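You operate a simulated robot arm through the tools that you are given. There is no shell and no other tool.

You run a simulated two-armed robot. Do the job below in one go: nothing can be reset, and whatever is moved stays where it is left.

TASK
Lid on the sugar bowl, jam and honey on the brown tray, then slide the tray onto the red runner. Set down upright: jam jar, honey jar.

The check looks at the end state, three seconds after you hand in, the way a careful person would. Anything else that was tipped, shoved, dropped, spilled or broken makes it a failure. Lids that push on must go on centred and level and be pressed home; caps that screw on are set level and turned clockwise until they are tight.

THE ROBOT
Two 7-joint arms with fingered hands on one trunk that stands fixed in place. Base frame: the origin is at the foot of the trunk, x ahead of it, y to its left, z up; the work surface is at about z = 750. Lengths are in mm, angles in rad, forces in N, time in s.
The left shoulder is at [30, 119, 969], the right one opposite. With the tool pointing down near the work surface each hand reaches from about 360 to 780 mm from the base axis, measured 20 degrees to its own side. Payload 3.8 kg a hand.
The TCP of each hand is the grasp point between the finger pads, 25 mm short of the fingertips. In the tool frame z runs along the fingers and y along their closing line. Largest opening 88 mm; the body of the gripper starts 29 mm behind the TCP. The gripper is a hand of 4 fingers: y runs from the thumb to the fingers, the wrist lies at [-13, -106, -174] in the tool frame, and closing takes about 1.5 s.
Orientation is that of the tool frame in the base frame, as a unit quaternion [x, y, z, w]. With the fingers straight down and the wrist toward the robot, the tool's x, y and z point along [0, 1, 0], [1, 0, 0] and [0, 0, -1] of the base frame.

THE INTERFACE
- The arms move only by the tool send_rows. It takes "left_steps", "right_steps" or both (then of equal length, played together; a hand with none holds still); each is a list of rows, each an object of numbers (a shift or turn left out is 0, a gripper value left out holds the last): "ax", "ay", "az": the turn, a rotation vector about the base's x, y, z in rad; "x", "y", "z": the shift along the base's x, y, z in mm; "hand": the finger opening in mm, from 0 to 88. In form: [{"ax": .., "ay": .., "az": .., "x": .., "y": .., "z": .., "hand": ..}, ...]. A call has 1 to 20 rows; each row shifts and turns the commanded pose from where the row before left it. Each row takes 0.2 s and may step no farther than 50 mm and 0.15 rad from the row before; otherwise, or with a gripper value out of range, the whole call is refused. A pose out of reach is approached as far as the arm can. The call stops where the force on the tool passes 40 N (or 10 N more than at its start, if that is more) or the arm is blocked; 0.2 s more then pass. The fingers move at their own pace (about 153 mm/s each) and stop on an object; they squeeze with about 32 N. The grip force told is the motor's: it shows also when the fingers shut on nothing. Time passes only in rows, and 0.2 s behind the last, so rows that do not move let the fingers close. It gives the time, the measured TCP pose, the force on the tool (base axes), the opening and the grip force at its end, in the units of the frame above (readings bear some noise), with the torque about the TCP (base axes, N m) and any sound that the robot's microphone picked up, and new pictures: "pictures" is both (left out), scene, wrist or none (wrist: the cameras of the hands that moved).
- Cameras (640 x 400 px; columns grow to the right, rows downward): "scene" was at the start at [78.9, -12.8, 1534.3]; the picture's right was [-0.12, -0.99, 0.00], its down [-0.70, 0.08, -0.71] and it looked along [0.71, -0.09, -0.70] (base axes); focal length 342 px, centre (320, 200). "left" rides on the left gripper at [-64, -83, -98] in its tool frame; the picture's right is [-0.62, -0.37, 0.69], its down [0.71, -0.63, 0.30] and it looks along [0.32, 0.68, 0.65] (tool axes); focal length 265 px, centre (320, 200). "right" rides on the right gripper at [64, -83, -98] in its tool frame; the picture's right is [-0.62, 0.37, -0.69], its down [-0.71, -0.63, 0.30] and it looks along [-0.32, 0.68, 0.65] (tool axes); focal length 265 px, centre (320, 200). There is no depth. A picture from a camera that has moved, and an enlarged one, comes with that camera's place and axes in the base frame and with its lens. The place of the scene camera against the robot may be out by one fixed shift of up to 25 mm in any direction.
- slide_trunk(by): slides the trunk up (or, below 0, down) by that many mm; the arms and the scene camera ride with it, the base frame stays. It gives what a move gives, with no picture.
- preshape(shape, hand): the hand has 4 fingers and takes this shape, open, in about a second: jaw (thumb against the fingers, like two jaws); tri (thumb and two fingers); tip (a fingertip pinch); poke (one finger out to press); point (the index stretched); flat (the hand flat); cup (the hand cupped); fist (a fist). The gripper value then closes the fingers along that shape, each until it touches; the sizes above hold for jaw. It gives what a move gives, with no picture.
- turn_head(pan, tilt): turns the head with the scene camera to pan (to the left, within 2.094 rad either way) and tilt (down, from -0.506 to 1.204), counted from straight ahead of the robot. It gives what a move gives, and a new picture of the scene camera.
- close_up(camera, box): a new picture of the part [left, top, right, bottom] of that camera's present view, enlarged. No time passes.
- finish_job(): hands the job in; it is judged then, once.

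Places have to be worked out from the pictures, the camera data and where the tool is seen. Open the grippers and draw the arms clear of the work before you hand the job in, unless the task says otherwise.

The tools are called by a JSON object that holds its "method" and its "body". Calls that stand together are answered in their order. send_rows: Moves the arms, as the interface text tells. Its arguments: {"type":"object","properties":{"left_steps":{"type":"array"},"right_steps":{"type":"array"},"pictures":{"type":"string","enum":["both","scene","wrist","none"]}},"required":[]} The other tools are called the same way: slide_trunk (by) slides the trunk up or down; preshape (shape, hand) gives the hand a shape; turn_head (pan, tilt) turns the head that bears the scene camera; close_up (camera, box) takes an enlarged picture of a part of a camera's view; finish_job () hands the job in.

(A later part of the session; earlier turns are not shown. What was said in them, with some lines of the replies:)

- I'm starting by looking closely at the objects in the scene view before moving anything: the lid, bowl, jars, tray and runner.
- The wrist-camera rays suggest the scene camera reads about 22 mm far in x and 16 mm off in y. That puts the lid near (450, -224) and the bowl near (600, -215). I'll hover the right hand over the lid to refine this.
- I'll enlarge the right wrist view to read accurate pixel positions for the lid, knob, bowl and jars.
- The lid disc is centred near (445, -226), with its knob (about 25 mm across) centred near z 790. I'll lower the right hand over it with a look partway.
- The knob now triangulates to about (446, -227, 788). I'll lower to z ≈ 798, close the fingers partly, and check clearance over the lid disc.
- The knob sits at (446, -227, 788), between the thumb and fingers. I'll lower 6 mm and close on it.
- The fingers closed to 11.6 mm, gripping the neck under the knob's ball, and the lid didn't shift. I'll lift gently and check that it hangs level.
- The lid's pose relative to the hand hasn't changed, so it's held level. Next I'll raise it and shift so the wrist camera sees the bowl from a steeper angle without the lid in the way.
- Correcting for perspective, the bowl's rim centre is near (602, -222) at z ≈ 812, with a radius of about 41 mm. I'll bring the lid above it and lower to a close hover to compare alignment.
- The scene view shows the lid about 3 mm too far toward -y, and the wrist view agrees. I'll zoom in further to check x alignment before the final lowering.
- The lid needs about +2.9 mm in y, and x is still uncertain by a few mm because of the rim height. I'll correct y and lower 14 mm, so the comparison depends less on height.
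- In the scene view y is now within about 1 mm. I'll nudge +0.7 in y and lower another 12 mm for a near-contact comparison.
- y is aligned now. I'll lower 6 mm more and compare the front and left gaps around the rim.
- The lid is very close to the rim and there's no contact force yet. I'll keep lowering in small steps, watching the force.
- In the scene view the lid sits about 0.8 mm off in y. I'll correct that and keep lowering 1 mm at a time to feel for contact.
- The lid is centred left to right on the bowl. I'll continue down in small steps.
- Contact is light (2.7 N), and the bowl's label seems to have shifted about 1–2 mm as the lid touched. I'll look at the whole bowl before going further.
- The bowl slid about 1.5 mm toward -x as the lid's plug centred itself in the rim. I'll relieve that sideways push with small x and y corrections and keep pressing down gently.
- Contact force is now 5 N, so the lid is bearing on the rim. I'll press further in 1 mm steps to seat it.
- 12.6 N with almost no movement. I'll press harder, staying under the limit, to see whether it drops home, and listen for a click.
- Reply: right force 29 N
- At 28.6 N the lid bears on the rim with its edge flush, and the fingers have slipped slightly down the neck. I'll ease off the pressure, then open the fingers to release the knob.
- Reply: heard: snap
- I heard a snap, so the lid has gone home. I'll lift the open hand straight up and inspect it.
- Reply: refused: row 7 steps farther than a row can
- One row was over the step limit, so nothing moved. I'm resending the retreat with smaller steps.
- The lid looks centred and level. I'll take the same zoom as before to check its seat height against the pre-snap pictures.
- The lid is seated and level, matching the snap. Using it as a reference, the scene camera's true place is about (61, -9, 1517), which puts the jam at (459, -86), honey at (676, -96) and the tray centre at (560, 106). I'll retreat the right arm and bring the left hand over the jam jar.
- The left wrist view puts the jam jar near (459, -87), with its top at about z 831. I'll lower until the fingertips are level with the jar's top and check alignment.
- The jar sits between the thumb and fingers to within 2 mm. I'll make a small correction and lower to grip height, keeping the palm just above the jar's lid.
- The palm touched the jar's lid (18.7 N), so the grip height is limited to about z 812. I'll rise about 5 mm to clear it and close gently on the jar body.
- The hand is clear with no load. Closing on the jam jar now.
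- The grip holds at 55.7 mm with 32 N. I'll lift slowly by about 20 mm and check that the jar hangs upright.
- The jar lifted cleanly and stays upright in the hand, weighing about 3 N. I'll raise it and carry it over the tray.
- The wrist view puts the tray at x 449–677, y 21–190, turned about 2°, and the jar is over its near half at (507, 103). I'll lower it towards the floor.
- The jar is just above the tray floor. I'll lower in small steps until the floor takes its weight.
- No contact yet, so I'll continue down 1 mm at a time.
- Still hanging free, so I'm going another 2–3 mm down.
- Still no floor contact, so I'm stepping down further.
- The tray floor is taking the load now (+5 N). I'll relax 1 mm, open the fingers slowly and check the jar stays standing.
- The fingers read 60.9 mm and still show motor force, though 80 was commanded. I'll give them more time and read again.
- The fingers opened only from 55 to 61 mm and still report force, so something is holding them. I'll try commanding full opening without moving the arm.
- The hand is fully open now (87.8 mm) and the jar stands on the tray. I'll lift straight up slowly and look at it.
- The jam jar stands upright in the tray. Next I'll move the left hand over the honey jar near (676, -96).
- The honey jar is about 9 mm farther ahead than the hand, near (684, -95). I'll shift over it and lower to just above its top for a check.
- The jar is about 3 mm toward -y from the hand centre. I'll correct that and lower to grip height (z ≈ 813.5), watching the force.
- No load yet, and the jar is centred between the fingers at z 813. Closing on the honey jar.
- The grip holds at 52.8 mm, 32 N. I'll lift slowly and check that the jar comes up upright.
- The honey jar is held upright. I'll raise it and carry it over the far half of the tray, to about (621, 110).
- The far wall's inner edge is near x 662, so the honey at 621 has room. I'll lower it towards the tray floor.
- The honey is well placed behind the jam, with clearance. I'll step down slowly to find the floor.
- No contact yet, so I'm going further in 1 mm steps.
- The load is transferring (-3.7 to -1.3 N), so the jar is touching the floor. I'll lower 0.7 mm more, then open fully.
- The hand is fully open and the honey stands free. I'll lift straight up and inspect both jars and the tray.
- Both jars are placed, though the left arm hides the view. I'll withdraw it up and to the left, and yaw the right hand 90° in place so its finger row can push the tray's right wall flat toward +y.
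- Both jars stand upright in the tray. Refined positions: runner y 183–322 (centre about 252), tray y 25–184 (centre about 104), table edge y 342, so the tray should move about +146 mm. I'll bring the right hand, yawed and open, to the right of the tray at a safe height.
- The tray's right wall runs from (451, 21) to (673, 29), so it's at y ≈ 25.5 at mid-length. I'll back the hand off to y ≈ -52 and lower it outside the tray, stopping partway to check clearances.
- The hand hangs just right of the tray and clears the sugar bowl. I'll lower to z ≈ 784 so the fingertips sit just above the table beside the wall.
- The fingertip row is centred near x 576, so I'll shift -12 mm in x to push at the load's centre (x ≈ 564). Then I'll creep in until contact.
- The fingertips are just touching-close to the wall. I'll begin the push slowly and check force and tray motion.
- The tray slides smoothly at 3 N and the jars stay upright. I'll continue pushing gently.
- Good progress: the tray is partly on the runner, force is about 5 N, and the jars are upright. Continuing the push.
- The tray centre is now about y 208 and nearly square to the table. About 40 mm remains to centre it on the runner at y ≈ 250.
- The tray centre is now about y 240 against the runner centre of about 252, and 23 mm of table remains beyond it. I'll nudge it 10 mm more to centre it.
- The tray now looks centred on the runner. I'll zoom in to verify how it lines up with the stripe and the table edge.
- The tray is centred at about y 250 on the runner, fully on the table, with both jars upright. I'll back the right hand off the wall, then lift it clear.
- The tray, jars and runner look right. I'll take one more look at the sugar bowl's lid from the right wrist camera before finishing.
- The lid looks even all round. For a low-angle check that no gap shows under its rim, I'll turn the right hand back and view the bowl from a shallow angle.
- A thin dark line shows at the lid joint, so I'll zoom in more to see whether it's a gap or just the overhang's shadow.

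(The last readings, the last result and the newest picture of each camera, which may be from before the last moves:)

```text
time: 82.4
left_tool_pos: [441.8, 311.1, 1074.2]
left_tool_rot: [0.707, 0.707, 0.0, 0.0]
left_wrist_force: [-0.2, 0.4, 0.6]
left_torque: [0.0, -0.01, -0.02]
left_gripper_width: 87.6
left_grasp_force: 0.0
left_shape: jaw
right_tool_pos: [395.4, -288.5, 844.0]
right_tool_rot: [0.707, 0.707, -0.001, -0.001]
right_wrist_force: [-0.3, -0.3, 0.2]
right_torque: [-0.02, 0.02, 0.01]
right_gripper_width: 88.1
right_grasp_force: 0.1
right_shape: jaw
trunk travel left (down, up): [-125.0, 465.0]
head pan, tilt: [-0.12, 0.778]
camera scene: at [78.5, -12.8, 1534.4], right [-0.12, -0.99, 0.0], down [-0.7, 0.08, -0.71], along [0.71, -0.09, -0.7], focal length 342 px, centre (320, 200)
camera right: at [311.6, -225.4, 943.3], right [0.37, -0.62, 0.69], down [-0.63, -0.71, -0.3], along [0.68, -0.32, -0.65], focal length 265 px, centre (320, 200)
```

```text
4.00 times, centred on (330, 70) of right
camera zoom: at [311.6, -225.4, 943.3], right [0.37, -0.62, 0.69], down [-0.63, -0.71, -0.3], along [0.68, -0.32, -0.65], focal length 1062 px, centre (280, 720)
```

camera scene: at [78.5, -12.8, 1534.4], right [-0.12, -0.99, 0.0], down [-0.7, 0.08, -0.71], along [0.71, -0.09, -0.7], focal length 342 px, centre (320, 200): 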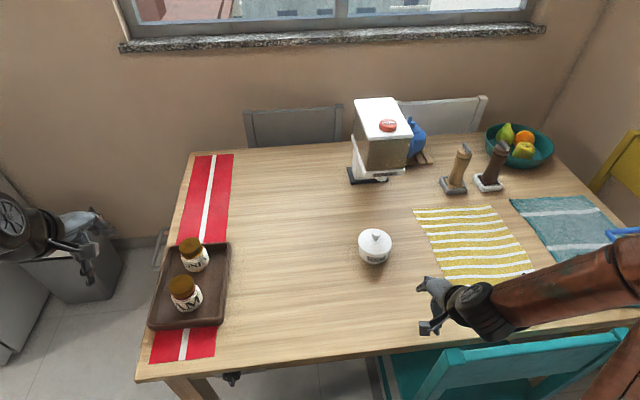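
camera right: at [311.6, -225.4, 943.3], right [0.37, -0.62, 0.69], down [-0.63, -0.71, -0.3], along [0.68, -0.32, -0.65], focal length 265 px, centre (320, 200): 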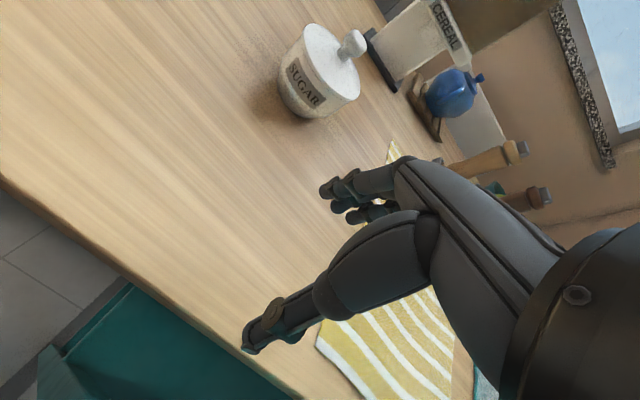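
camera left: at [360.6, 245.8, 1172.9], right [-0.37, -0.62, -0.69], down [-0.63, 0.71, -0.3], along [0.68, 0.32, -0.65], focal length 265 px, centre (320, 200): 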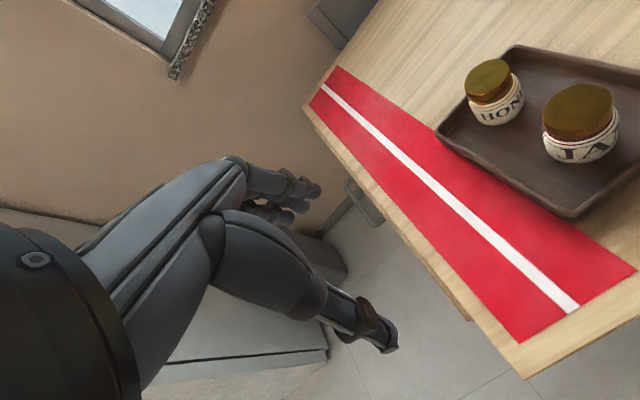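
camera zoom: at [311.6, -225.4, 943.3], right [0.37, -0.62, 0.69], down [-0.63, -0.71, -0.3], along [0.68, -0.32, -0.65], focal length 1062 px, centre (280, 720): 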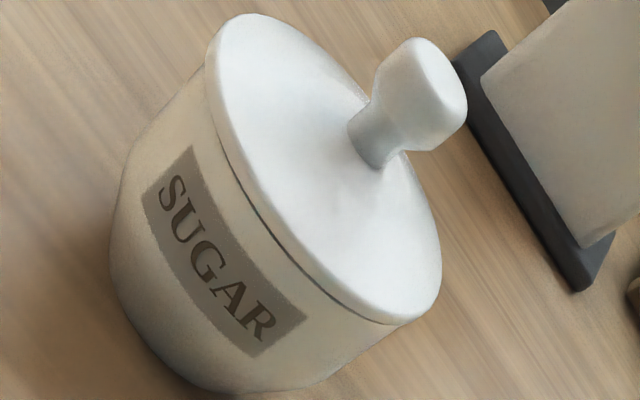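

Only a hairline seam shows, even all round, which fits a seated lid. To be sure it's home, I'll do one gentle press on the knob's flat top with closed fingertips, starting by moving above it.

{"method": "send_rows", "body": {"right_steps": [{"z": 40}, {"z": 40}, {"z": 40, "hand": 40}, {"x": 34, "y": 12, "hand": 20}, {"x": 34, "y": 12, "hand": 0}, {"x": 34, "y": 12}, {"x": 34, "y": 12}, {"x": 34, "y": 12}, {"x": 35.5, "y": 12}, {"z": -20}, {"z": -15}, {}], "pictures": "both"}}

{"method": "close_up", "body": {"camera": "right", "box": [180, 160, 420, 380]}}

{"method": "close_up", "body": {"camera": "scene", "box": [345, 205, 405, 270]}}

```text
time: 85.0
left_tool_pos: [442.3, 312.8, 1075.3]
left_tool_rot: [0.706, 0.708, -0.001, 0.001]
left_wrist_force: [-0.5, -0.2, 0.6]
left_torque: [0.0, 0.01, 0.04]
left_gripper_width: 87.7
left_grasp_force: 0.1
left_shape: jaw
right_tool_pos: [602.1, -216.8, 928.2]
right_tool_rot: [0.707, 0.707, 0.0, 0.001]
right_wrist_force: [0.0, 0.5, 0.0]
right_torque: [0.03, 0.0, 0.04]
right_gripper_width: 0.0
right_grasp_force: 31.9
right_shape: jaw
trunk travel left (down, up): [-125.0, 465.0]
head pan, tilt: [-0.12, 0.778]
camera scene: at [78.6, -12.8, 1534.4], right [-0.12, -0.99, 0.0], down [-0.7, 0.08, -0.71], along [0.71, -0.09, -0.7], focal length 342 px, centre (320, 200)
camera right: at [518.7, -152.9, 1028.2], right [0.37, -0.62, 0.69], down [-0.63, -0.71, -0.3], along [0.68, -0.32, -0.65], focal length 265 px, centre (320, 200)
```

scene: 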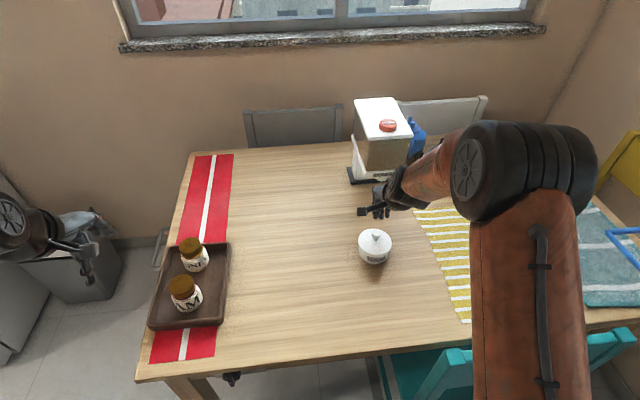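
right: 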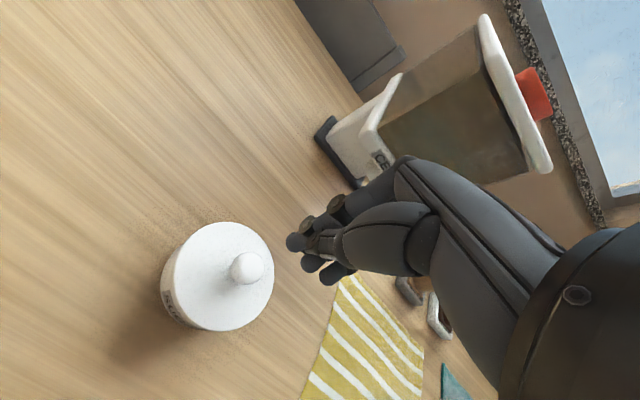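

```text
1.82 times, centred on (300, 270) of right
camera zoom: at [518.7, -152.9, 1028.2], right [0.37, -0.62, 0.69], down [-0.63, -0.71, -0.3], along [0.68, -0.32, -0.65], focal length 483 px, centre (356, 73)
```

zoom: 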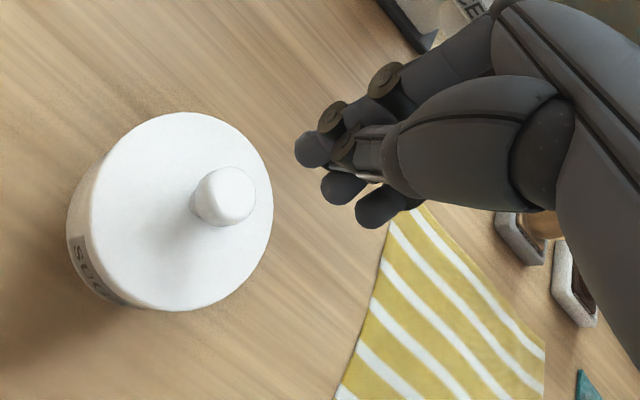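

```text
6.15 times, centred on (375, 238) of scene
camera zoom: at [78.6, -12.8, 1534.4], right [-0.12, -0.99, 0.0], down [-0.7, 0.08, -0.71], along [0.71, -0.09, -0.7], focal length 2104 px, centre (-18, -31)
```

zoom: 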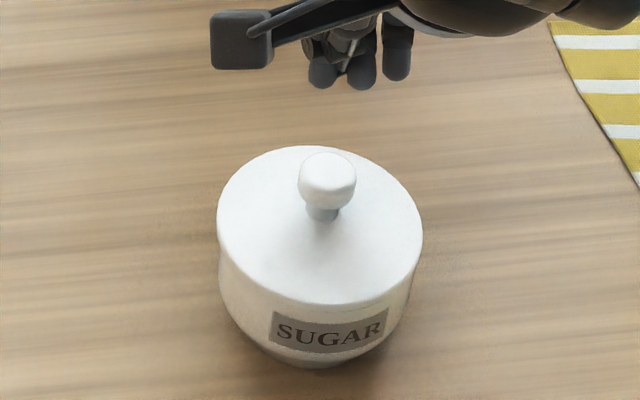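

The closed fingertips are above the knob. I'll shift -5.5 mm in y so one finger and the thumb sit over its centre, then lower slowly until contact.

{"method": "send_rows", "body": {"right_steps": [{"y": -5.5}, {"z": -15}, {"z": -12}, {"z": -8}, {}], "pictures": "wrist"}}

{"method": "close_up", "body": {"camera": "right", "box": [200, 170, 400, 370]}}

{"method": "close_up", "body": {"camera": "scene", "box": [345, 205, 405, 270]}}

```text
time: 86.2
left_tool_pos: [443.0, 311.0, 1075.5]
left_tool_rot: [0.707, 0.707, 0.0, 0.0]
left_wrist_force: [0.3, 0.4, -0.1]
left_torque: [0.03, 0.0, 0.0]
left_gripper_width: 87.5
left_grasp_force: 0.0
left_shape: jaw
right_tool_pos: [602.3, -223.5, 894.1]
right_tool_rot: [0.707, 0.708, 0.0, 0.001]
right_wrist_force: [0.2, 0.9, 0.1]
right_torque: [-0.01, -0.03, 0.0]
right_gripper_width: 0.2
right_grasp_force: 32.1
right_shape: jaw
trunk travel left (down, up): [-125.0, 465.0]
head pan, tilt: [-0.12, 0.778]
camera right: at [519.2, -159.8, 993.2], right [0.37, -0.62, 0.69], down [-0.63, -0.71, -0.3], along [0.68, -0.32, -0.65], focal length 265 px, centre (320, 200)
```

right: 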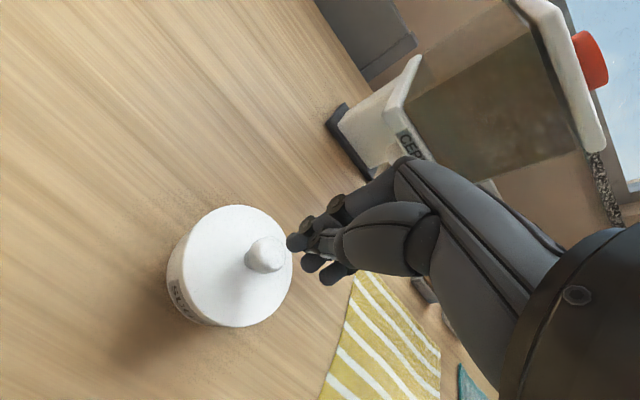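

```text
2.00 times, centred on (300, 270) of right
camera zoom: at [519.2, -159.8, 993.2], right [0.37, -0.62, 0.69], down [-0.63, -0.71, -0.3], along [0.68, -0.32, -0.65], focal length 531 px, centre (360, 60)
```

zoom: 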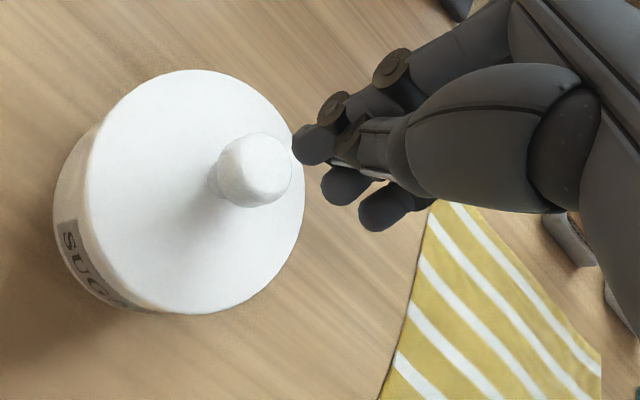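

```text
6.15 times, centred on (375, 238) of scene
camera zoom: at [78.7, -12.7, 1534.4], right [-0.12, -0.99, 0.0], down [-0.7, 0.08, -0.71], along [0.71, -0.09, -0.7], focal length 2104 px, centre (-18, -31)
```

zoom: 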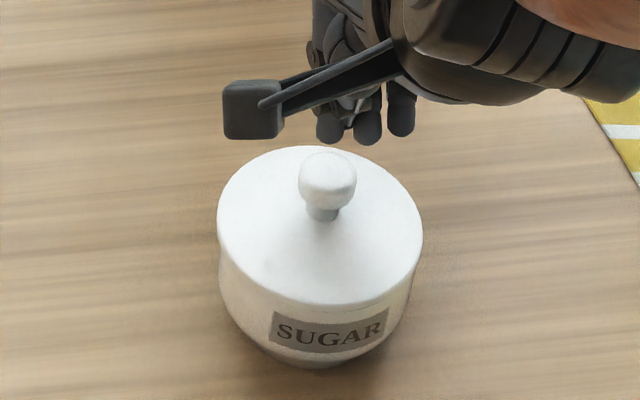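

The first finger is right above the knob. I'll lower to contact and press gradually.

{"method": "send_rows", "body": {"right_steps": [{"z": -4}, {"z": -3}, {"z": -2}, {"z": -2}, {}], "pictures": "none"}}

{"method": "close_up", "body": {"camera": "scene", "box": [345, 205, 405, 270]}}

{"method": "close_up", "body": {"camera": "right", "box": [200, 170, 400, 370]}}

```text
time: 87.4
left_tool_pos: [443.2, 310.7, 1074.7]
left_tool_rot: [0.707, 0.707, -0.001, -0.001]
left_wrist_force: [-0.2, -0.5, -0.6]
left_torque: [-0.01, -0.01, 0.01]
left_gripper_width: 87.7
left_grasp_force: 0.1
left_shape: jaw
right_tool_pos: [603.1, -223.1, 882.6]
right_tool_rot: [0.707, 0.707, 0.0, 0.0]
right_wrist_force: [0.4, -0.2, 0.2]
right_torque: [0.0, -0.01, 0.02]
right_gripper_width: 0.1
right_grasp_force: 31.9
right_shape: jaw
trunk travel left (down, up): [-125.0, 465.0]
head pan, tilt: [-0.12, 0.778]
```

```text
6.15 times, centred on (375, 238) of scene
camera zoom: at [78.9, -12.7, 1534.3], right [-0.12, -0.99, 0.0], down [-0.7, 0.08, -0.71], along [0.71, -0.09, -0.7], focal length 2104 px, centre (-18, -31)
```

zoom: 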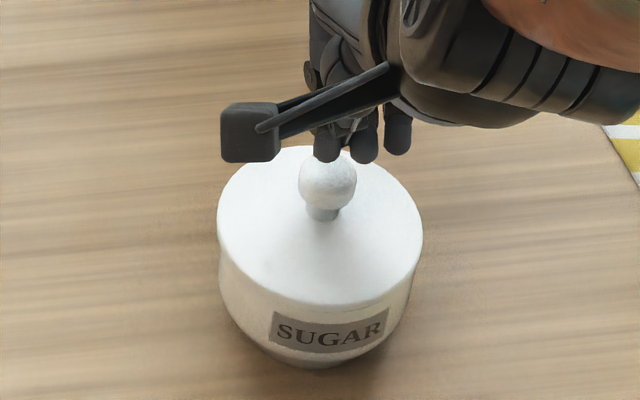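

```text
2.00 times, centred on (300, 270) of right
camera zoom: at [519.2, -159.9, 981.8], right [0.37, -0.62, 0.69], down [-0.63, -0.71, -0.3], along [0.68, -0.32, -0.65], focal length 531 px, centre (360, 60)
```

zoom: 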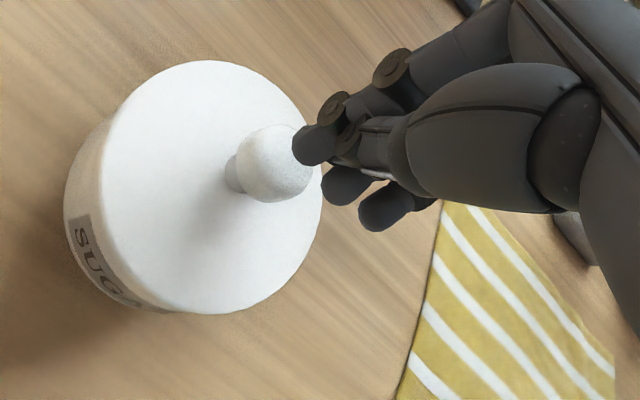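

No contact yet and alignment is good. I'll continue down in 1–2 mm steps.

{"method": "send_rows", "body": {"right_steps": [{"z": -2}, {"z": -1}, {"z": -1}, {}], "pictures": "none"}}

```text
time: 88.4
left_tool_pos: [442.8, 311.9, 1074.6]
left_tool_rot: [0.707, 0.707, 0.0, 0.0]
left_wrist_force: [0.4, 0.2, -0.4]
left_torque: [-0.04, 0.0, -0.01]
left_gripper_width: 87.7
left_grasp_force: 0.2
left_shape: jaw
right_tool_pos: [603.2, -221.2, 877.5]
right_tool_rot: [0.706, 0.708, 0.001, 0.0]
right_wrist_force: [-0.3, -0.1, -0.3]
right_torque: [-0.02, 0.0, 0.02]
right_gripper_width: 0.0
right_grasp_force: 32.1
right_shape: jaw
trunk travel left (down, up): [-125.0, 465.0]
head pan, tilt: [-0.12, 0.778]
```

Still no contact. Another few millimetres, with a look.

{"method": "send_rows", "body": {"right_steps": [{"z": -1}, {"z": -1}, {"z": -1}, {}], "pictures": "none"}}

{"method": "close_up", "body": {"camera": "right", "box": [200, 170, 400, 370]}}

{"method": "close_up", "body": {"camera": "scene", "box": [345, 205, 405, 270]}}

```text
time: 89.4
left_tool_pos: [442.8, 312.2, 1073.5]
left_tool_rot: [0.707, 0.707, 0.0, 0.0]
left_wrist_force: [0.1, 0.1, 0.3]
left_torque: [0.01, 0.0, -0.02]
left_gripper_width: 87.7
left_grasp_force: 0.1
left_shape: jaw
right_tool_pos: [601.9, -222.6, 875.3]
right_tool_rot: [0.707, 0.707, 0.0, 0.0]
right_wrist_force: [-0.1, -0.6, 0.7]
right_torque: [0.0, -0.03, -0.01]
right_gripper_width: 0.1
right_grasp_force: 31.6
right_shape: jaw
trunk travel left (down, up): [-125.0, 465.0]
head pan, tilt: [-0.12, 0.778]
```

```text
2.00 times, centred on (300, 270) of right
camera zoom: at [518.8, -159.3, 974.3], right [0.37, -0.62, 0.69], down [-0.63, -0.71, -0.3], along [0.68, -0.32, -0.65], focal length 531 px, centre (360, 60)
```

zoom: 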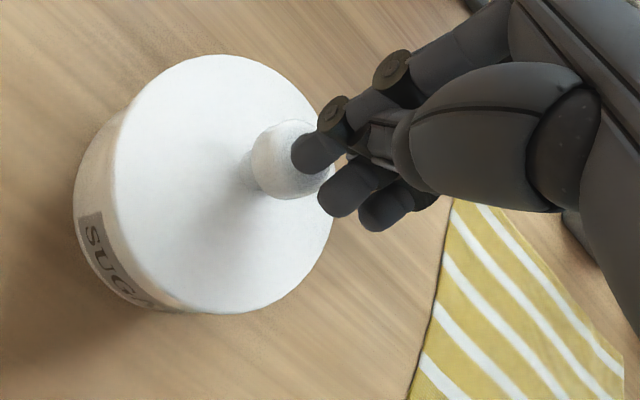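

```text
6.15 times, centred on (375, 238) of scene
camera zoom: at [78.9, -12.7, 1534.3], right [-0.12, -0.99, 0.0], down [-0.7, 0.08, -0.71], along [0.71, -0.09, -0.7], focal length 2104 px, centre (-18, -31)
```

zoom: 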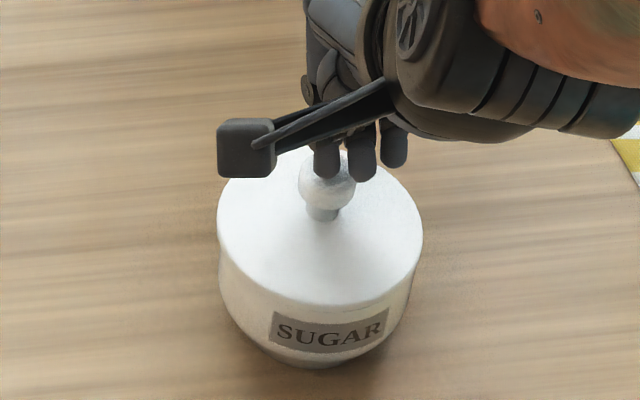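

The fingertip is meeting the knob about 6 mm off its centre. I'll raise slightly, recentre by -5 mm in x, and then press.

{"method": "send_rows", "body": {"right_steps": [{"z": 6}, {"x": -5}, {}], "pictures": "none"}}

{"method": "close_up", "body": {"camera": "right", "box": [240, 200, 360, 320]}}

{"method": "close_up", "body": {"camera": "scene", "box": [345, 205, 405, 270]}}

```text
time: 90.2
left_tool_pos: [443.2, 312.0, 1073.5]
left_tool_rot: [0.707, 0.707, 0.0, 0.0]
left_wrist_force: [0.1, 0.0, 0.5]
left_torque: [0.0, -0.03, -0.01]
left_gripper_width: 87.7
left_grasp_force: 0.1
left_shape: jaw
right_tool_pos: [597.5, -223.5, 881.6]
right_tool_rot: [0.706, 0.708, 0.0, 0.0]
right_wrist_force: [-0.2, -0.5, 0.9]
right_torque: [-0.02, 0.01, -0.02]
right_gripper_width: 0.0
right_grasp_force: 32.5
right_shape: jaw
trunk travel left (down, up): [-125.0, 465.0]
head pan, tilt: [-0.12, 0.778]
```

```text
3.33 times, centred on (300, 260) of right
camera zoom: at [513.9, -159.0, 981.1], right [0.37, -0.62, 0.69], down [-0.63, -0.72, -0.3], along [0.68, -0.32, -0.65], focal length 885 px, centre (387, 0)
```

zoom: 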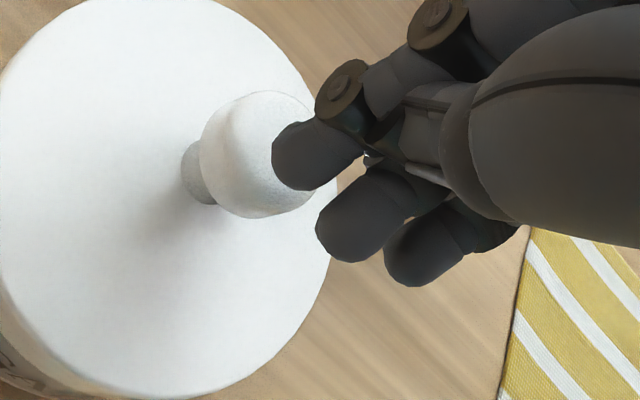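

```text
6.15 times, centred on (375, 238) of scene
camera zoom: at [78.9, -12.7, 1534.3], right [-0.12, -0.99, 0.0], down [-0.7, 0.08, -0.71], along [0.71, -0.09, -0.7], focal length 2104 px, centre (-18, -31)
```

zoom: 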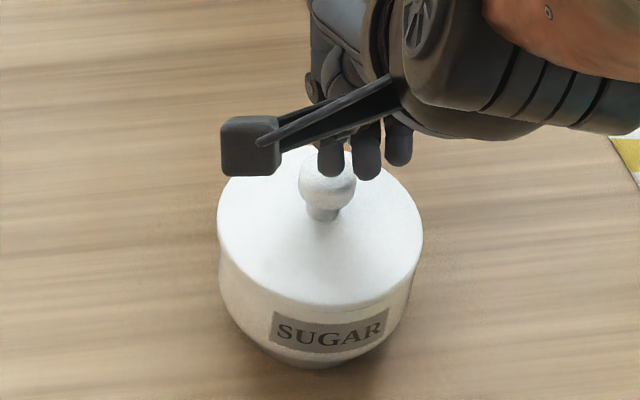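

The finger is now centred over the knob. Pressing down in 1 mm steps.

{"method": "send_rows", "body": {"right_steps": [{"z": -1.5}, {"z": -1.5}, {"z": -1.5}, {}], "pictures": "none"}}

{"method": "close_up", "body": {"camera": "right", "box": [240, 200, 360, 320]}}

```text
time: 91.2
left_tool_pos: [442.9, 311.2, 1074.3]
left_tool_rot: [0.707, 0.707, 0.0, -0.001]
left_wrist_force: [0.0, 0.4, -0.5]
left_torque: [0.04, 0.03, 0.01]
left_gripper_width: 87.7
left_grasp_force: 0.0
left_shape: jaw
right_tool_pos: [598.4, -222.8, 876.5]
right_tool_rot: [0.707, 0.707, 0.0, 0.0]
right_wrist_force: [0.2, -0.4, -0.9]
right_torque: [0.0, -0.01, 0.03]
right_gripper_width: 0.0
right_grasp_force: 31.9
right_shape: jaw
trunk travel left (down, up): [-125.0, 465.0]
head pan, tilt: [-0.12, 0.778]
```

```text
3.33 times, centred on (300, 260) of right
camera zoom: at [514.5, -159.7, 976.2], right [0.37, -0.62, 0.69], down [-0.63, -0.71, -0.3], along [0.68, -0.32, -0.65], focal length 885 px, centre (387, 0)
```

zoom: 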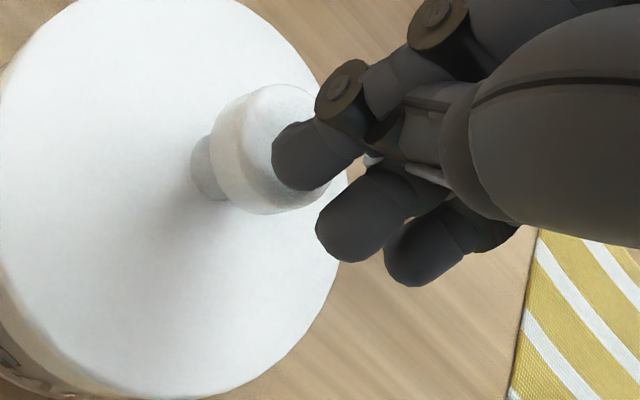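

No contact yet, and the fingers are undeflected. Continuing down.

{"method": "send_rows", "body": {"right_steps": [{"z": -1.5}, {"z": -1.5}, {"z": -1}, {}], "pictures": "none"}}

{"method": "close_up", "body": {"camera": "right", "box": [240, 200, 360, 320]}}

{"method": "close_up", "body": {"camera": "scene", "box": [345, 205, 405, 270]}}

```text
time: 92.2
left_tool_pos: [442.6, 311.4, 1074.3]
left_tool_rot: [0.707, 0.707, 0.0, 0.0]
left_wrist_force: [0.7, 0.4, 0.7]
left_torque: [0.03, -0.04, -0.02]
left_gripper_width: 87.7
left_grasp_force: 0.0
left_shape: jaw
right_tool_pos: [595.9, -223.3, 871.8]
right_tool_rot: [0.707, 0.707, 0.0, 0.0]
right_wrist_force: [-0.4, -0.8, 0.3]
right_torque: [-0.02, 0.01, 0.01]
right_gripper_width: 0.0
right_grasp_force: 31.8
right_shape: jaw
trunk travel left (down, up): [-125.0, 465.0]
head pan, tilt: [-0.12, 0.778]
```

```text
3.33 times, centred on (300, 260) of right
camera zoom: at [513.9, -159.9, 971.8], right [0.37, -0.62, 0.69], down [-0.63, -0.72, -0.3], along [0.68, -0.32, -0.65], focal length 885 px, centre (387, 0)
```

zoom: 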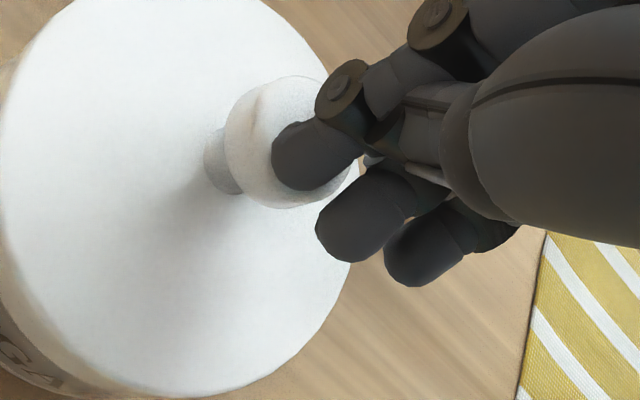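

```text
6.15 times, centred on (375, 238) of scene
camera zoom: at [78.9, -12.7, 1534.3], right [-0.12, -0.99, 0.0], down [-0.7, 0.08, -0.71], along [0.71, -0.09, -0.7], focal length 2104 px, centre (-18, -31)
```

zoom: 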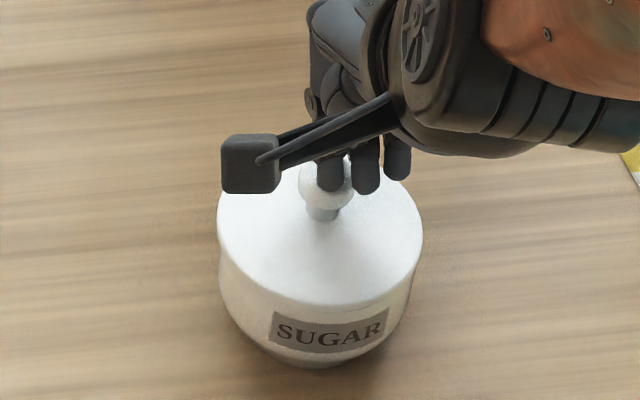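

By triangulation, the closed fingertip actually sits about 10 mm nearer the robot than the knob's centre. I'll raise, shift +10 mm in x and -4 mm in y, and re-check before any pressing.

{"method": "send_rows", "body": {"right_steps": [{"z": 8}, {"z": 8}, {"x": 5, "y": -2}, {"x": 5, "y": -2}, {}], "pictures": "none"}}

{"method": "close_up", "body": {"camera": "right", "box": [220, 180, 360, 320]}}

{"method": "close_up", "body": {"camera": "scene", "box": [355, 215, 395, 255]}}

```text
time: 93.4
left_tool_pos: [443.0, 311.7, 1075.1]
left_tool_rot: [0.707, 0.707, 0.0, 0.001]
left_wrist_force: [0.5, 0.2, -0.7]
left_torque: [0.0, 0.01, 0.0]
left_gripper_width: 88.0
left_grasp_force: 0.0
left_shape: jaw
right_tool_pos: [607.4, -226.9, 888.5]
right_tool_rot: [0.708, 0.707, 0.001, 0.0]
right_wrist_force: [0.0, -0.8, -0.1]
right_torque: [0.01, 0.01, 0.03]
right_gripper_width: 0.0
right_grasp_force: 32.0
right_shape: jaw
trunk travel left (down, up): [-125.0, 465.0]
head pan, tilt: [-0.12, 0.778]
```

```text
2.86 times, centred on (290, 250) of right
camera zoom: at [524.1, -163.3, 988.1], right [0.37, -0.62, 0.69], down [-0.63, -0.71, -0.3], along [0.68, -0.32, -0.65], focal length 758 px, centre (406, 57)
```

zoom: 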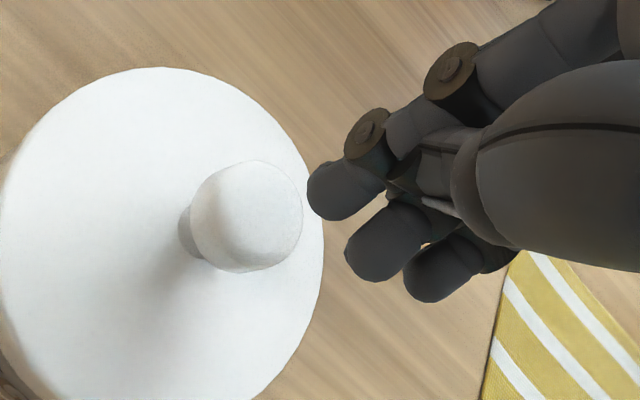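

```text
10.00 times, centred on (375, 235) of scene
camera zoom: at [78.9, -12.7, 1534.3], right [-0.12, -0.99, 0.0], down [-0.7, 0.08, -0.71], along [0.71, -0.09, -0.7], focal length 3419 px, centre (-230, -150)
```

zoom: 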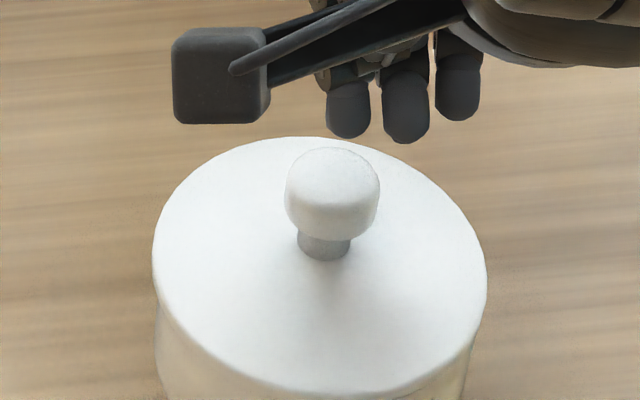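

Comparing in the same scene image, the finger is now within about 4 mm of the knob's centre. I'll add 2 mm in x and lower slowly until contact.

{"method": "send_rows", "body": {"right_steps": [{"x": 2, "y": 1, "z": -4}, {"z": -4}, {"z": -3}, {"z": -2}, {}], "pictures": "none"}}

{"method": "close_up", "body": {"camera": "scene", "box": [355, 215, 395, 255]}}

{"method": "close_up", "body": {"camera": "right", "box": [220, 180, 360, 320]}}

```text
time: 94.6
left_tool_pos: [442.2, 311.3, 1074.0]
left_tool_rot: [0.707, 0.707, 0.0, 0.0]
left_wrist_force: [1.2, -0.8, 0.0]
left_torque: [0.03, -0.03, 0.0]
left_gripper_width: 87.6
left_grasp_force: 0.1
left_shape: jaw
right_tool_pos: [609.7, -225.1, 875.8]
right_tool_rot: [0.707, 0.707, 0.0, 0.0]
right_wrist_force: [0.0, 0.8, -0.4]
right_torque: [0.01, -0.02, -0.02]
right_gripper_width: 0.0
right_grasp_force: 31.9
right_shape: jaw
trunk travel left (down, up): [-125.0, 465.0]
head pan, tilt: [-0.12, 0.778]
```

```text
10.00 times, centred on (375, 235) of scene
camera zoom: at [78.9, -12.7, 1534.3], right [-0.12, -0.99, 0.0], down [-0.7, 0.08, -0.71], along [0.71, -0.09, -0.7], focal length 3419 px, centre (-230, -150)
```

zoom: 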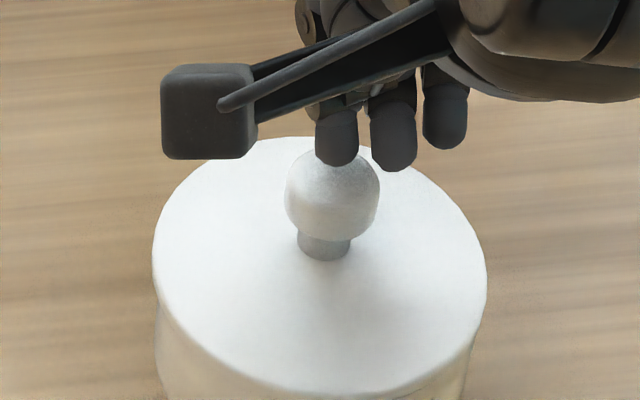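

```text
2.86 times, centred on (290, 250) of right
camera zoom: at [526.1, -162.5, 974.7], right [0.37, -0.62, 0.69], down [-0.63, -0.72, -0.3], along [0.68, -0.32, -0.65], focal length 758 px, centre (406, 57)
```

zoom: 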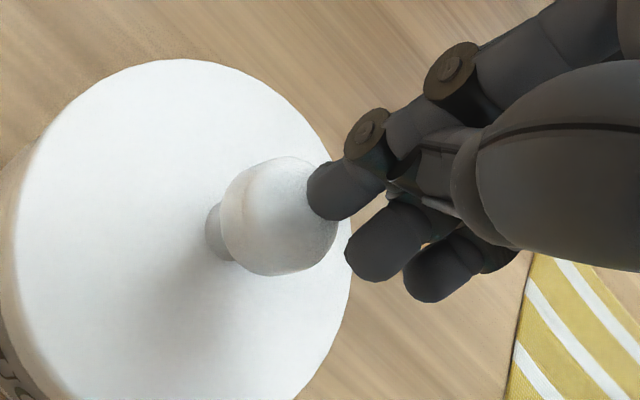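

The fingertip is over the knob's top centre. Continuing with 1 mm steps.

{"method": "send_rows", "body": {"right_steps": [{"z": -1}, {"z": -1}, {"z": -1}, {}], "pictures": "none"}}

```text
time: 95.6
left_tool_pos: [443.1, 309.9, 1074.6]
left_tool_rot: [0.707, 0.707, 0.001, 0.0]
left_wrist_force: [0.4, 0.1, -1.0]
left_torque: [0.01, 0.0, -0.01]
left_gripper_width: 87.7
left_grasp_force: 0.0
left_shape: jaw
right_tool_pos: [609.5, -225.1, 872.5]
right_tool_rot: [0.706, 0.708, 0.0, 0.0]
right_wrist_force: [-0.5, 0.5, 0.4]
right_torque: [-0.02, 0.01, -0.01]
right_gripper_width: 0.0
right_grasp_force: 32.0
right_shape: jaw
trunk travel left (down, up): [-125.0, 465.0]
head pan, tilt: [-0.12, 0.778]
```

Not touching yet, so a few more millimetres.

{"method": "send_rows", "body": {"right_steps": [{"z": -1}, {"z": -1}, {"z": -1}, {}], "pictures": "none"}}

{"method": "close_up", "body": {"camera": "scene", "box": [355, 215, 395, 255]}}

{"method": "close_up", "body": {"camera": "right", "box": [220, 180, 360, 320]}}

```text
time: 96.6
left_tool_pos: [442.1, 310.9, 1074.3]
left_tool_rot: [0.707, 0.707, 0.0, 0.001]
left_wrist_force: [-0.2, -0.1, 1.0]
left_torque: [-0.03, 0.0, 0.02]
left_gripper_width: 87.7
left_grasp_force: 0.0
left_shape: jaw
right_tool_pos: [610.9, -225.9, 871.6]
right_tool_rot: [0.707, 0.707, 0.002, 0.001]
right_wrist_force: [1.0, -0.9, 9.5]
right_torque: [0.04, 0.0, -0.02]
right_gripper_width: 0.1
right_grasp_force: 31.7
right_shape: jaw
trunk travel left (down, up): [-125.0, 465.0]
head pan, tilt: [-0.12, 0.778]
```

```text
10.00 times, centred on (375, 235) of scene
camera zoom: at [78.0, -12.4, 1534.5], right [-0.12, -0.99, 0.0], down [-0.7, 0.08, -0.71], along [0.71, -0.09, -0.7], focal length 3419 px, centre (-230, -150)
```

zoom: 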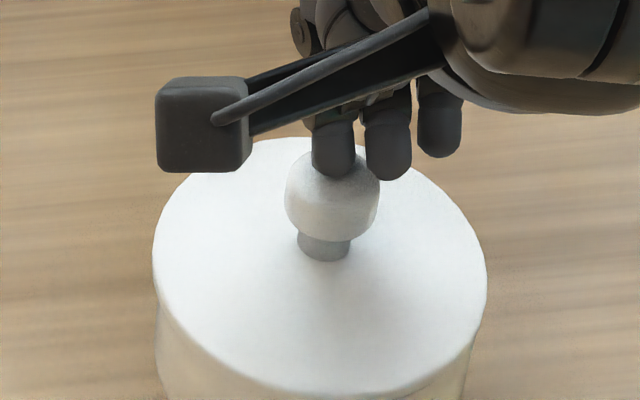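

```text
2.86 times, centred on (290, 250) of right
camera zoom: at [526.0, -161.6, 970.7], right [0.37, -0.62, 0.69], down [-0.63, -0.71, -0.31], along [0.69, -0.32, -0.65], focal length 758 px, centre (406, 57)
```

zoom: 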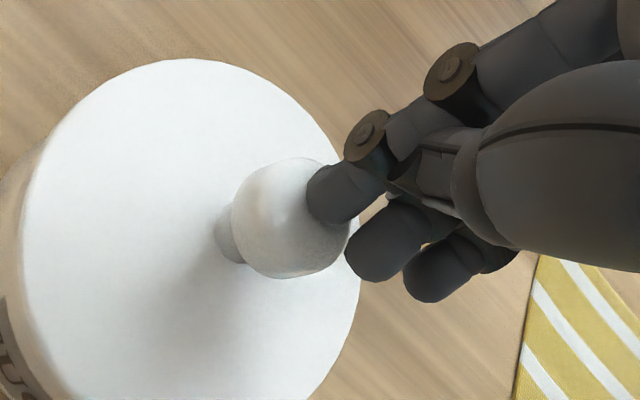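

Contact is square on the knob's top: 9.5 N straight down, with almost no side load. I'll press on to about 25–30 N.

{"method": "send_rows", "body": {"right_steps": [{"z": -1}, {"z": -1}, {"z": -1}, {}, {}], "pictures": "none"}}

{"method": "close_up", "body": {"camera": "scene", "box": [355, 215, 395, 265]}}

```text
time: 97.8
left_tool_pos: [442.3, 312.5, 1074.2]
left_tool_rot: [0.706, 0.708, 0.0, 0.001]
left_wrist_force: [-0.8, 0.2, 0.1]
left_torque: [0.03, 0.0, 0.0]
left_gripper_width: 87.7
left_grasp_force: 0.1
left_shape: jaw
right_tool_pos: [609.8, -225.2, 871.1]
right_tool_rot: [0.707, 0.707, 0.003, 0.005]
right_wrist_force: [6.9, 3.4, 28.3]
right_torque: [0.2, -0.1, -0.07]
right_gripper_width: 0.1
right_grasp_force: 32.5
right_shape: jaw
trunk travel left (down, up): [-125.0, 465.0]
head pan, tilt: [-0.12, 0.778]
```

```text
8.00 times, centred on (375, 240) of scene
camera zoom: at [76.6, -11.0, 1534.6], right [-0.12, -0.99, 0.0], down [-0.7, 0.08, -0.71], along [0.71, -0.09, -0.7], focal length 2735 px, centre (-120, -120)
```

zoom: 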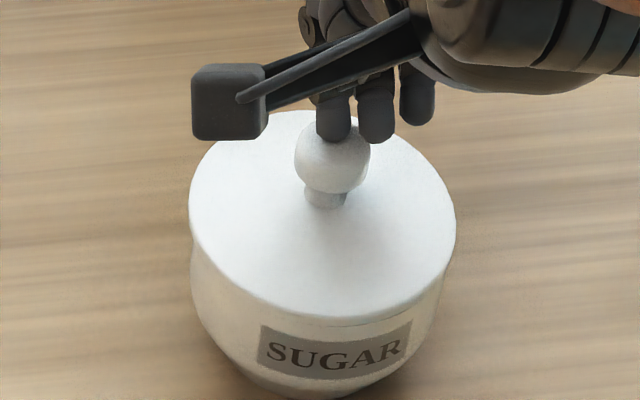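

28 N pressed straight down with no further movement and no snap, so the lid is solidly home. I'll lift straight off and retreat.

{"method": "send_rows", "body": {"right_steps": [{"z": 3}, {"z": 5}, {"z": 20}, {"z": 40}, {"z": 40}, {"x": -30, "y": -25, "z": 20}, {"x": -30, "y": -35}, {"x": -30, "y": -35}, {"x": -30, "y": -35, "hand": 60}, {"x": -20, "y": -30, "hand": 88}, {}, {}], "pictures": "both"}}

{"method": "close_up", "body": {"camera": "scene", "box": [345, 205, 405, 270]}}

{"method": "close_up", "body": {"camera": "scene", "box": [130, 190, 310, 370]}}

```text
time: 100.4
left_tool_pos: [442.8, 310.6, 1075.7]
left_tool_rot: [0.707, 0.707, 0.0, 0.0]
left_wrist_force: [-0.5, 1.3, 0.2]
left_torque: [0.01, -0.03, -0.01]
left_gripper_width: 87.9
left_grasp_force: 0.1
left_shape: jaw
right_tool_pos: [467.9, -386.5, 994.5]
right_tool_rot: [0.707, 0.707, 0.0, 0.0]
right_wrist_force: [-0.7, -0.3, 1.0]
right_torque: [0.01, -0.04, 0.02]
right_gripper_width: 88.0
right_grasp_force: 0.1
right_shape: jaw
trunk travel left (down, up): [-125.0, 465.0]
head pan, tilt: [-0.12, 0.778]
camera scene: at [78.5, -13.2, 1534.4], right [-0.12, -0.99, 0.0], down [-0.7, 0.08, -0.71], along [0.71, -0.09, -0.7], focal length 342 px, centre (320, 200)
camera right: at [383.9, -322.8, 1093.2], right [0.37, -0.62, 0.69], down [-0.63, -0.72, -0.3], along [0.68, -0.32, -0.65], focal length 265 px, centre (320, 200)
```

scene: 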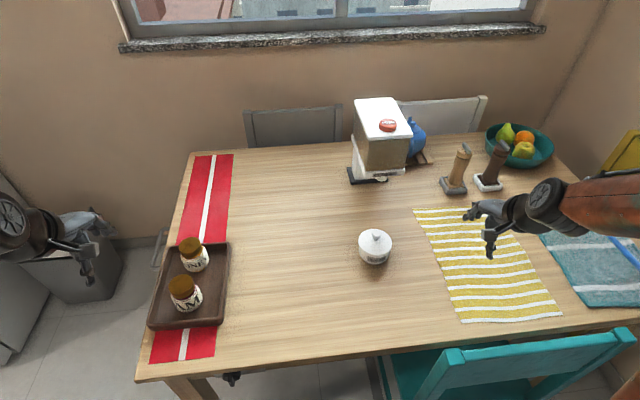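
right: 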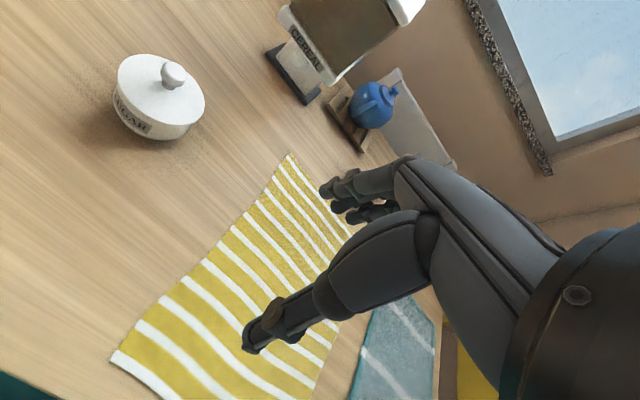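

```text
6.15 times, centred on (375, 238) of scene
camera zoom: at [78.5, -13.2, 1534.4], right [-0.12, -0.99, 0.0], down [-0.7, 0.08, -0.71], along [0.71, -0.09, -0.7], focal length 2104 px, centre (-18, -31)
```

zoom: 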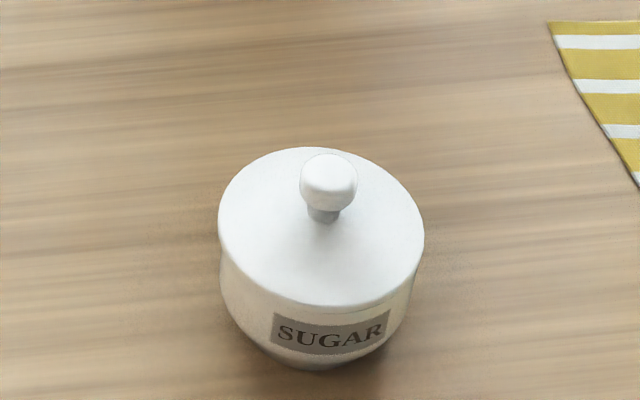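

```text
2.22 times, centred on (220, 280) of scene
camera zoom: at [78.5, -13.2, 1534.4], right [-0.12, -0.99, 0.0], down [-0.7, 0.08, -0.71], along [0.71, -0.09, -0.7], focal length 760 px, centre (542, 22)
```

zoom: 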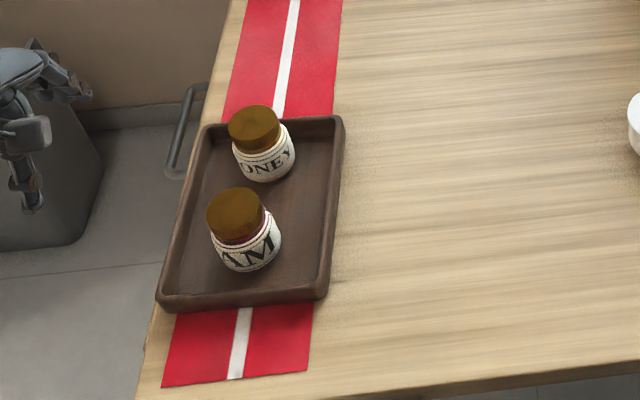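

Everything is in place: lid home and level, both jars upright on the tray, tray centred on the runner. I'll draw both open hands a little higher and farther out before handing in.

{"method": "send_rows", "body": {"left_steps": [{"y": 20, "z": 20}, {"y": 20, "z": 20}, {"y": 20, "z": 20}, {}], "right_steps": [{"y": -10, "z": 25}, {"y": -10, "z": 25}, {"y": -10, "z": 25}, {}], "pictures": "scene"}}

```text
time: 101.4
left_tool_pos: [442.1, 372.0, 1131.7]
left_tool_rot: [0.707, 0.707, 0.001, 0.0]
left_wrist_force: [0.7, -0.8, -0.7]
left_torque: [-0.01, 0.0, -0.03]
left_gripper_width: 87.9
left_grasp_force: 0.1
left_shape: jaw
right_tool_pos: [470.6, -415.3, 1068.5]
right_tool_rot: [0.707, 0.707, 0.0, 0.0]
right_wrist_force: [0.4, -0.4, -0.7]
right_torque: [-0.01, -0.03, 0.0]
right_gripper_width: 87.9
right_grasp_force: 0.0
right_shape: jaw
trunk travel left (down, up): [-125.0, 465.0]
head pan, tilt: [-0.12, 0.778]
camera scene: at [79.2, -13.2, 1534.3], right [-0.12, -0.99, 0.0], down [-0.7, 0.08, -0.71], along [0.71, -0.09, -0.7], focal length 342 px, centre (320, 200)
```

scene: 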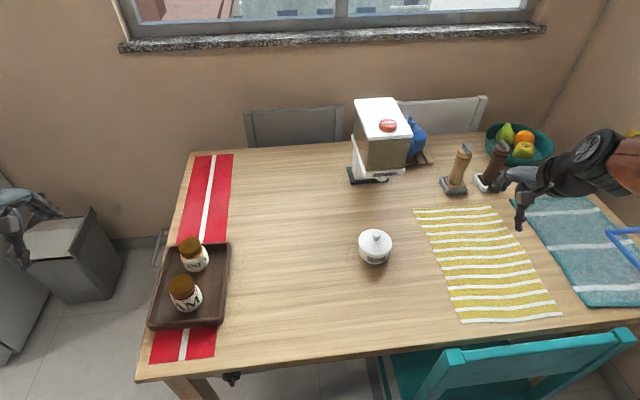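

The final picture shows the lid on the sugar bowl, jam and honey upright on the tray, the tray on the red runner, and the other objects where they were. Both hands are open and clear, so I'm handing in.

{"method": "finish_job", "body": {}}

```text
The job is handed in.
```

The job is done and handed in; the verdict hasn't come back yet.

- **Sugar bowl:** the lid is on, centred and level. It snapped home, and a second press at about 28 N didn't move it. The bowl slid about 1.5 mm while the lid was going on.
- **Jam and honey:** both jars are standing upright on the brown tray.
- **Tray:** I slid it onto the red runner and centred it. It is about 160 mm wide and the runner about 140 mm, so it overhangs by roughly 10 mm on each side. By my estimate its outer edge is about 10 mm from the table edge.

Nothing else on the table was touched. Both hands are open and clear of the work.
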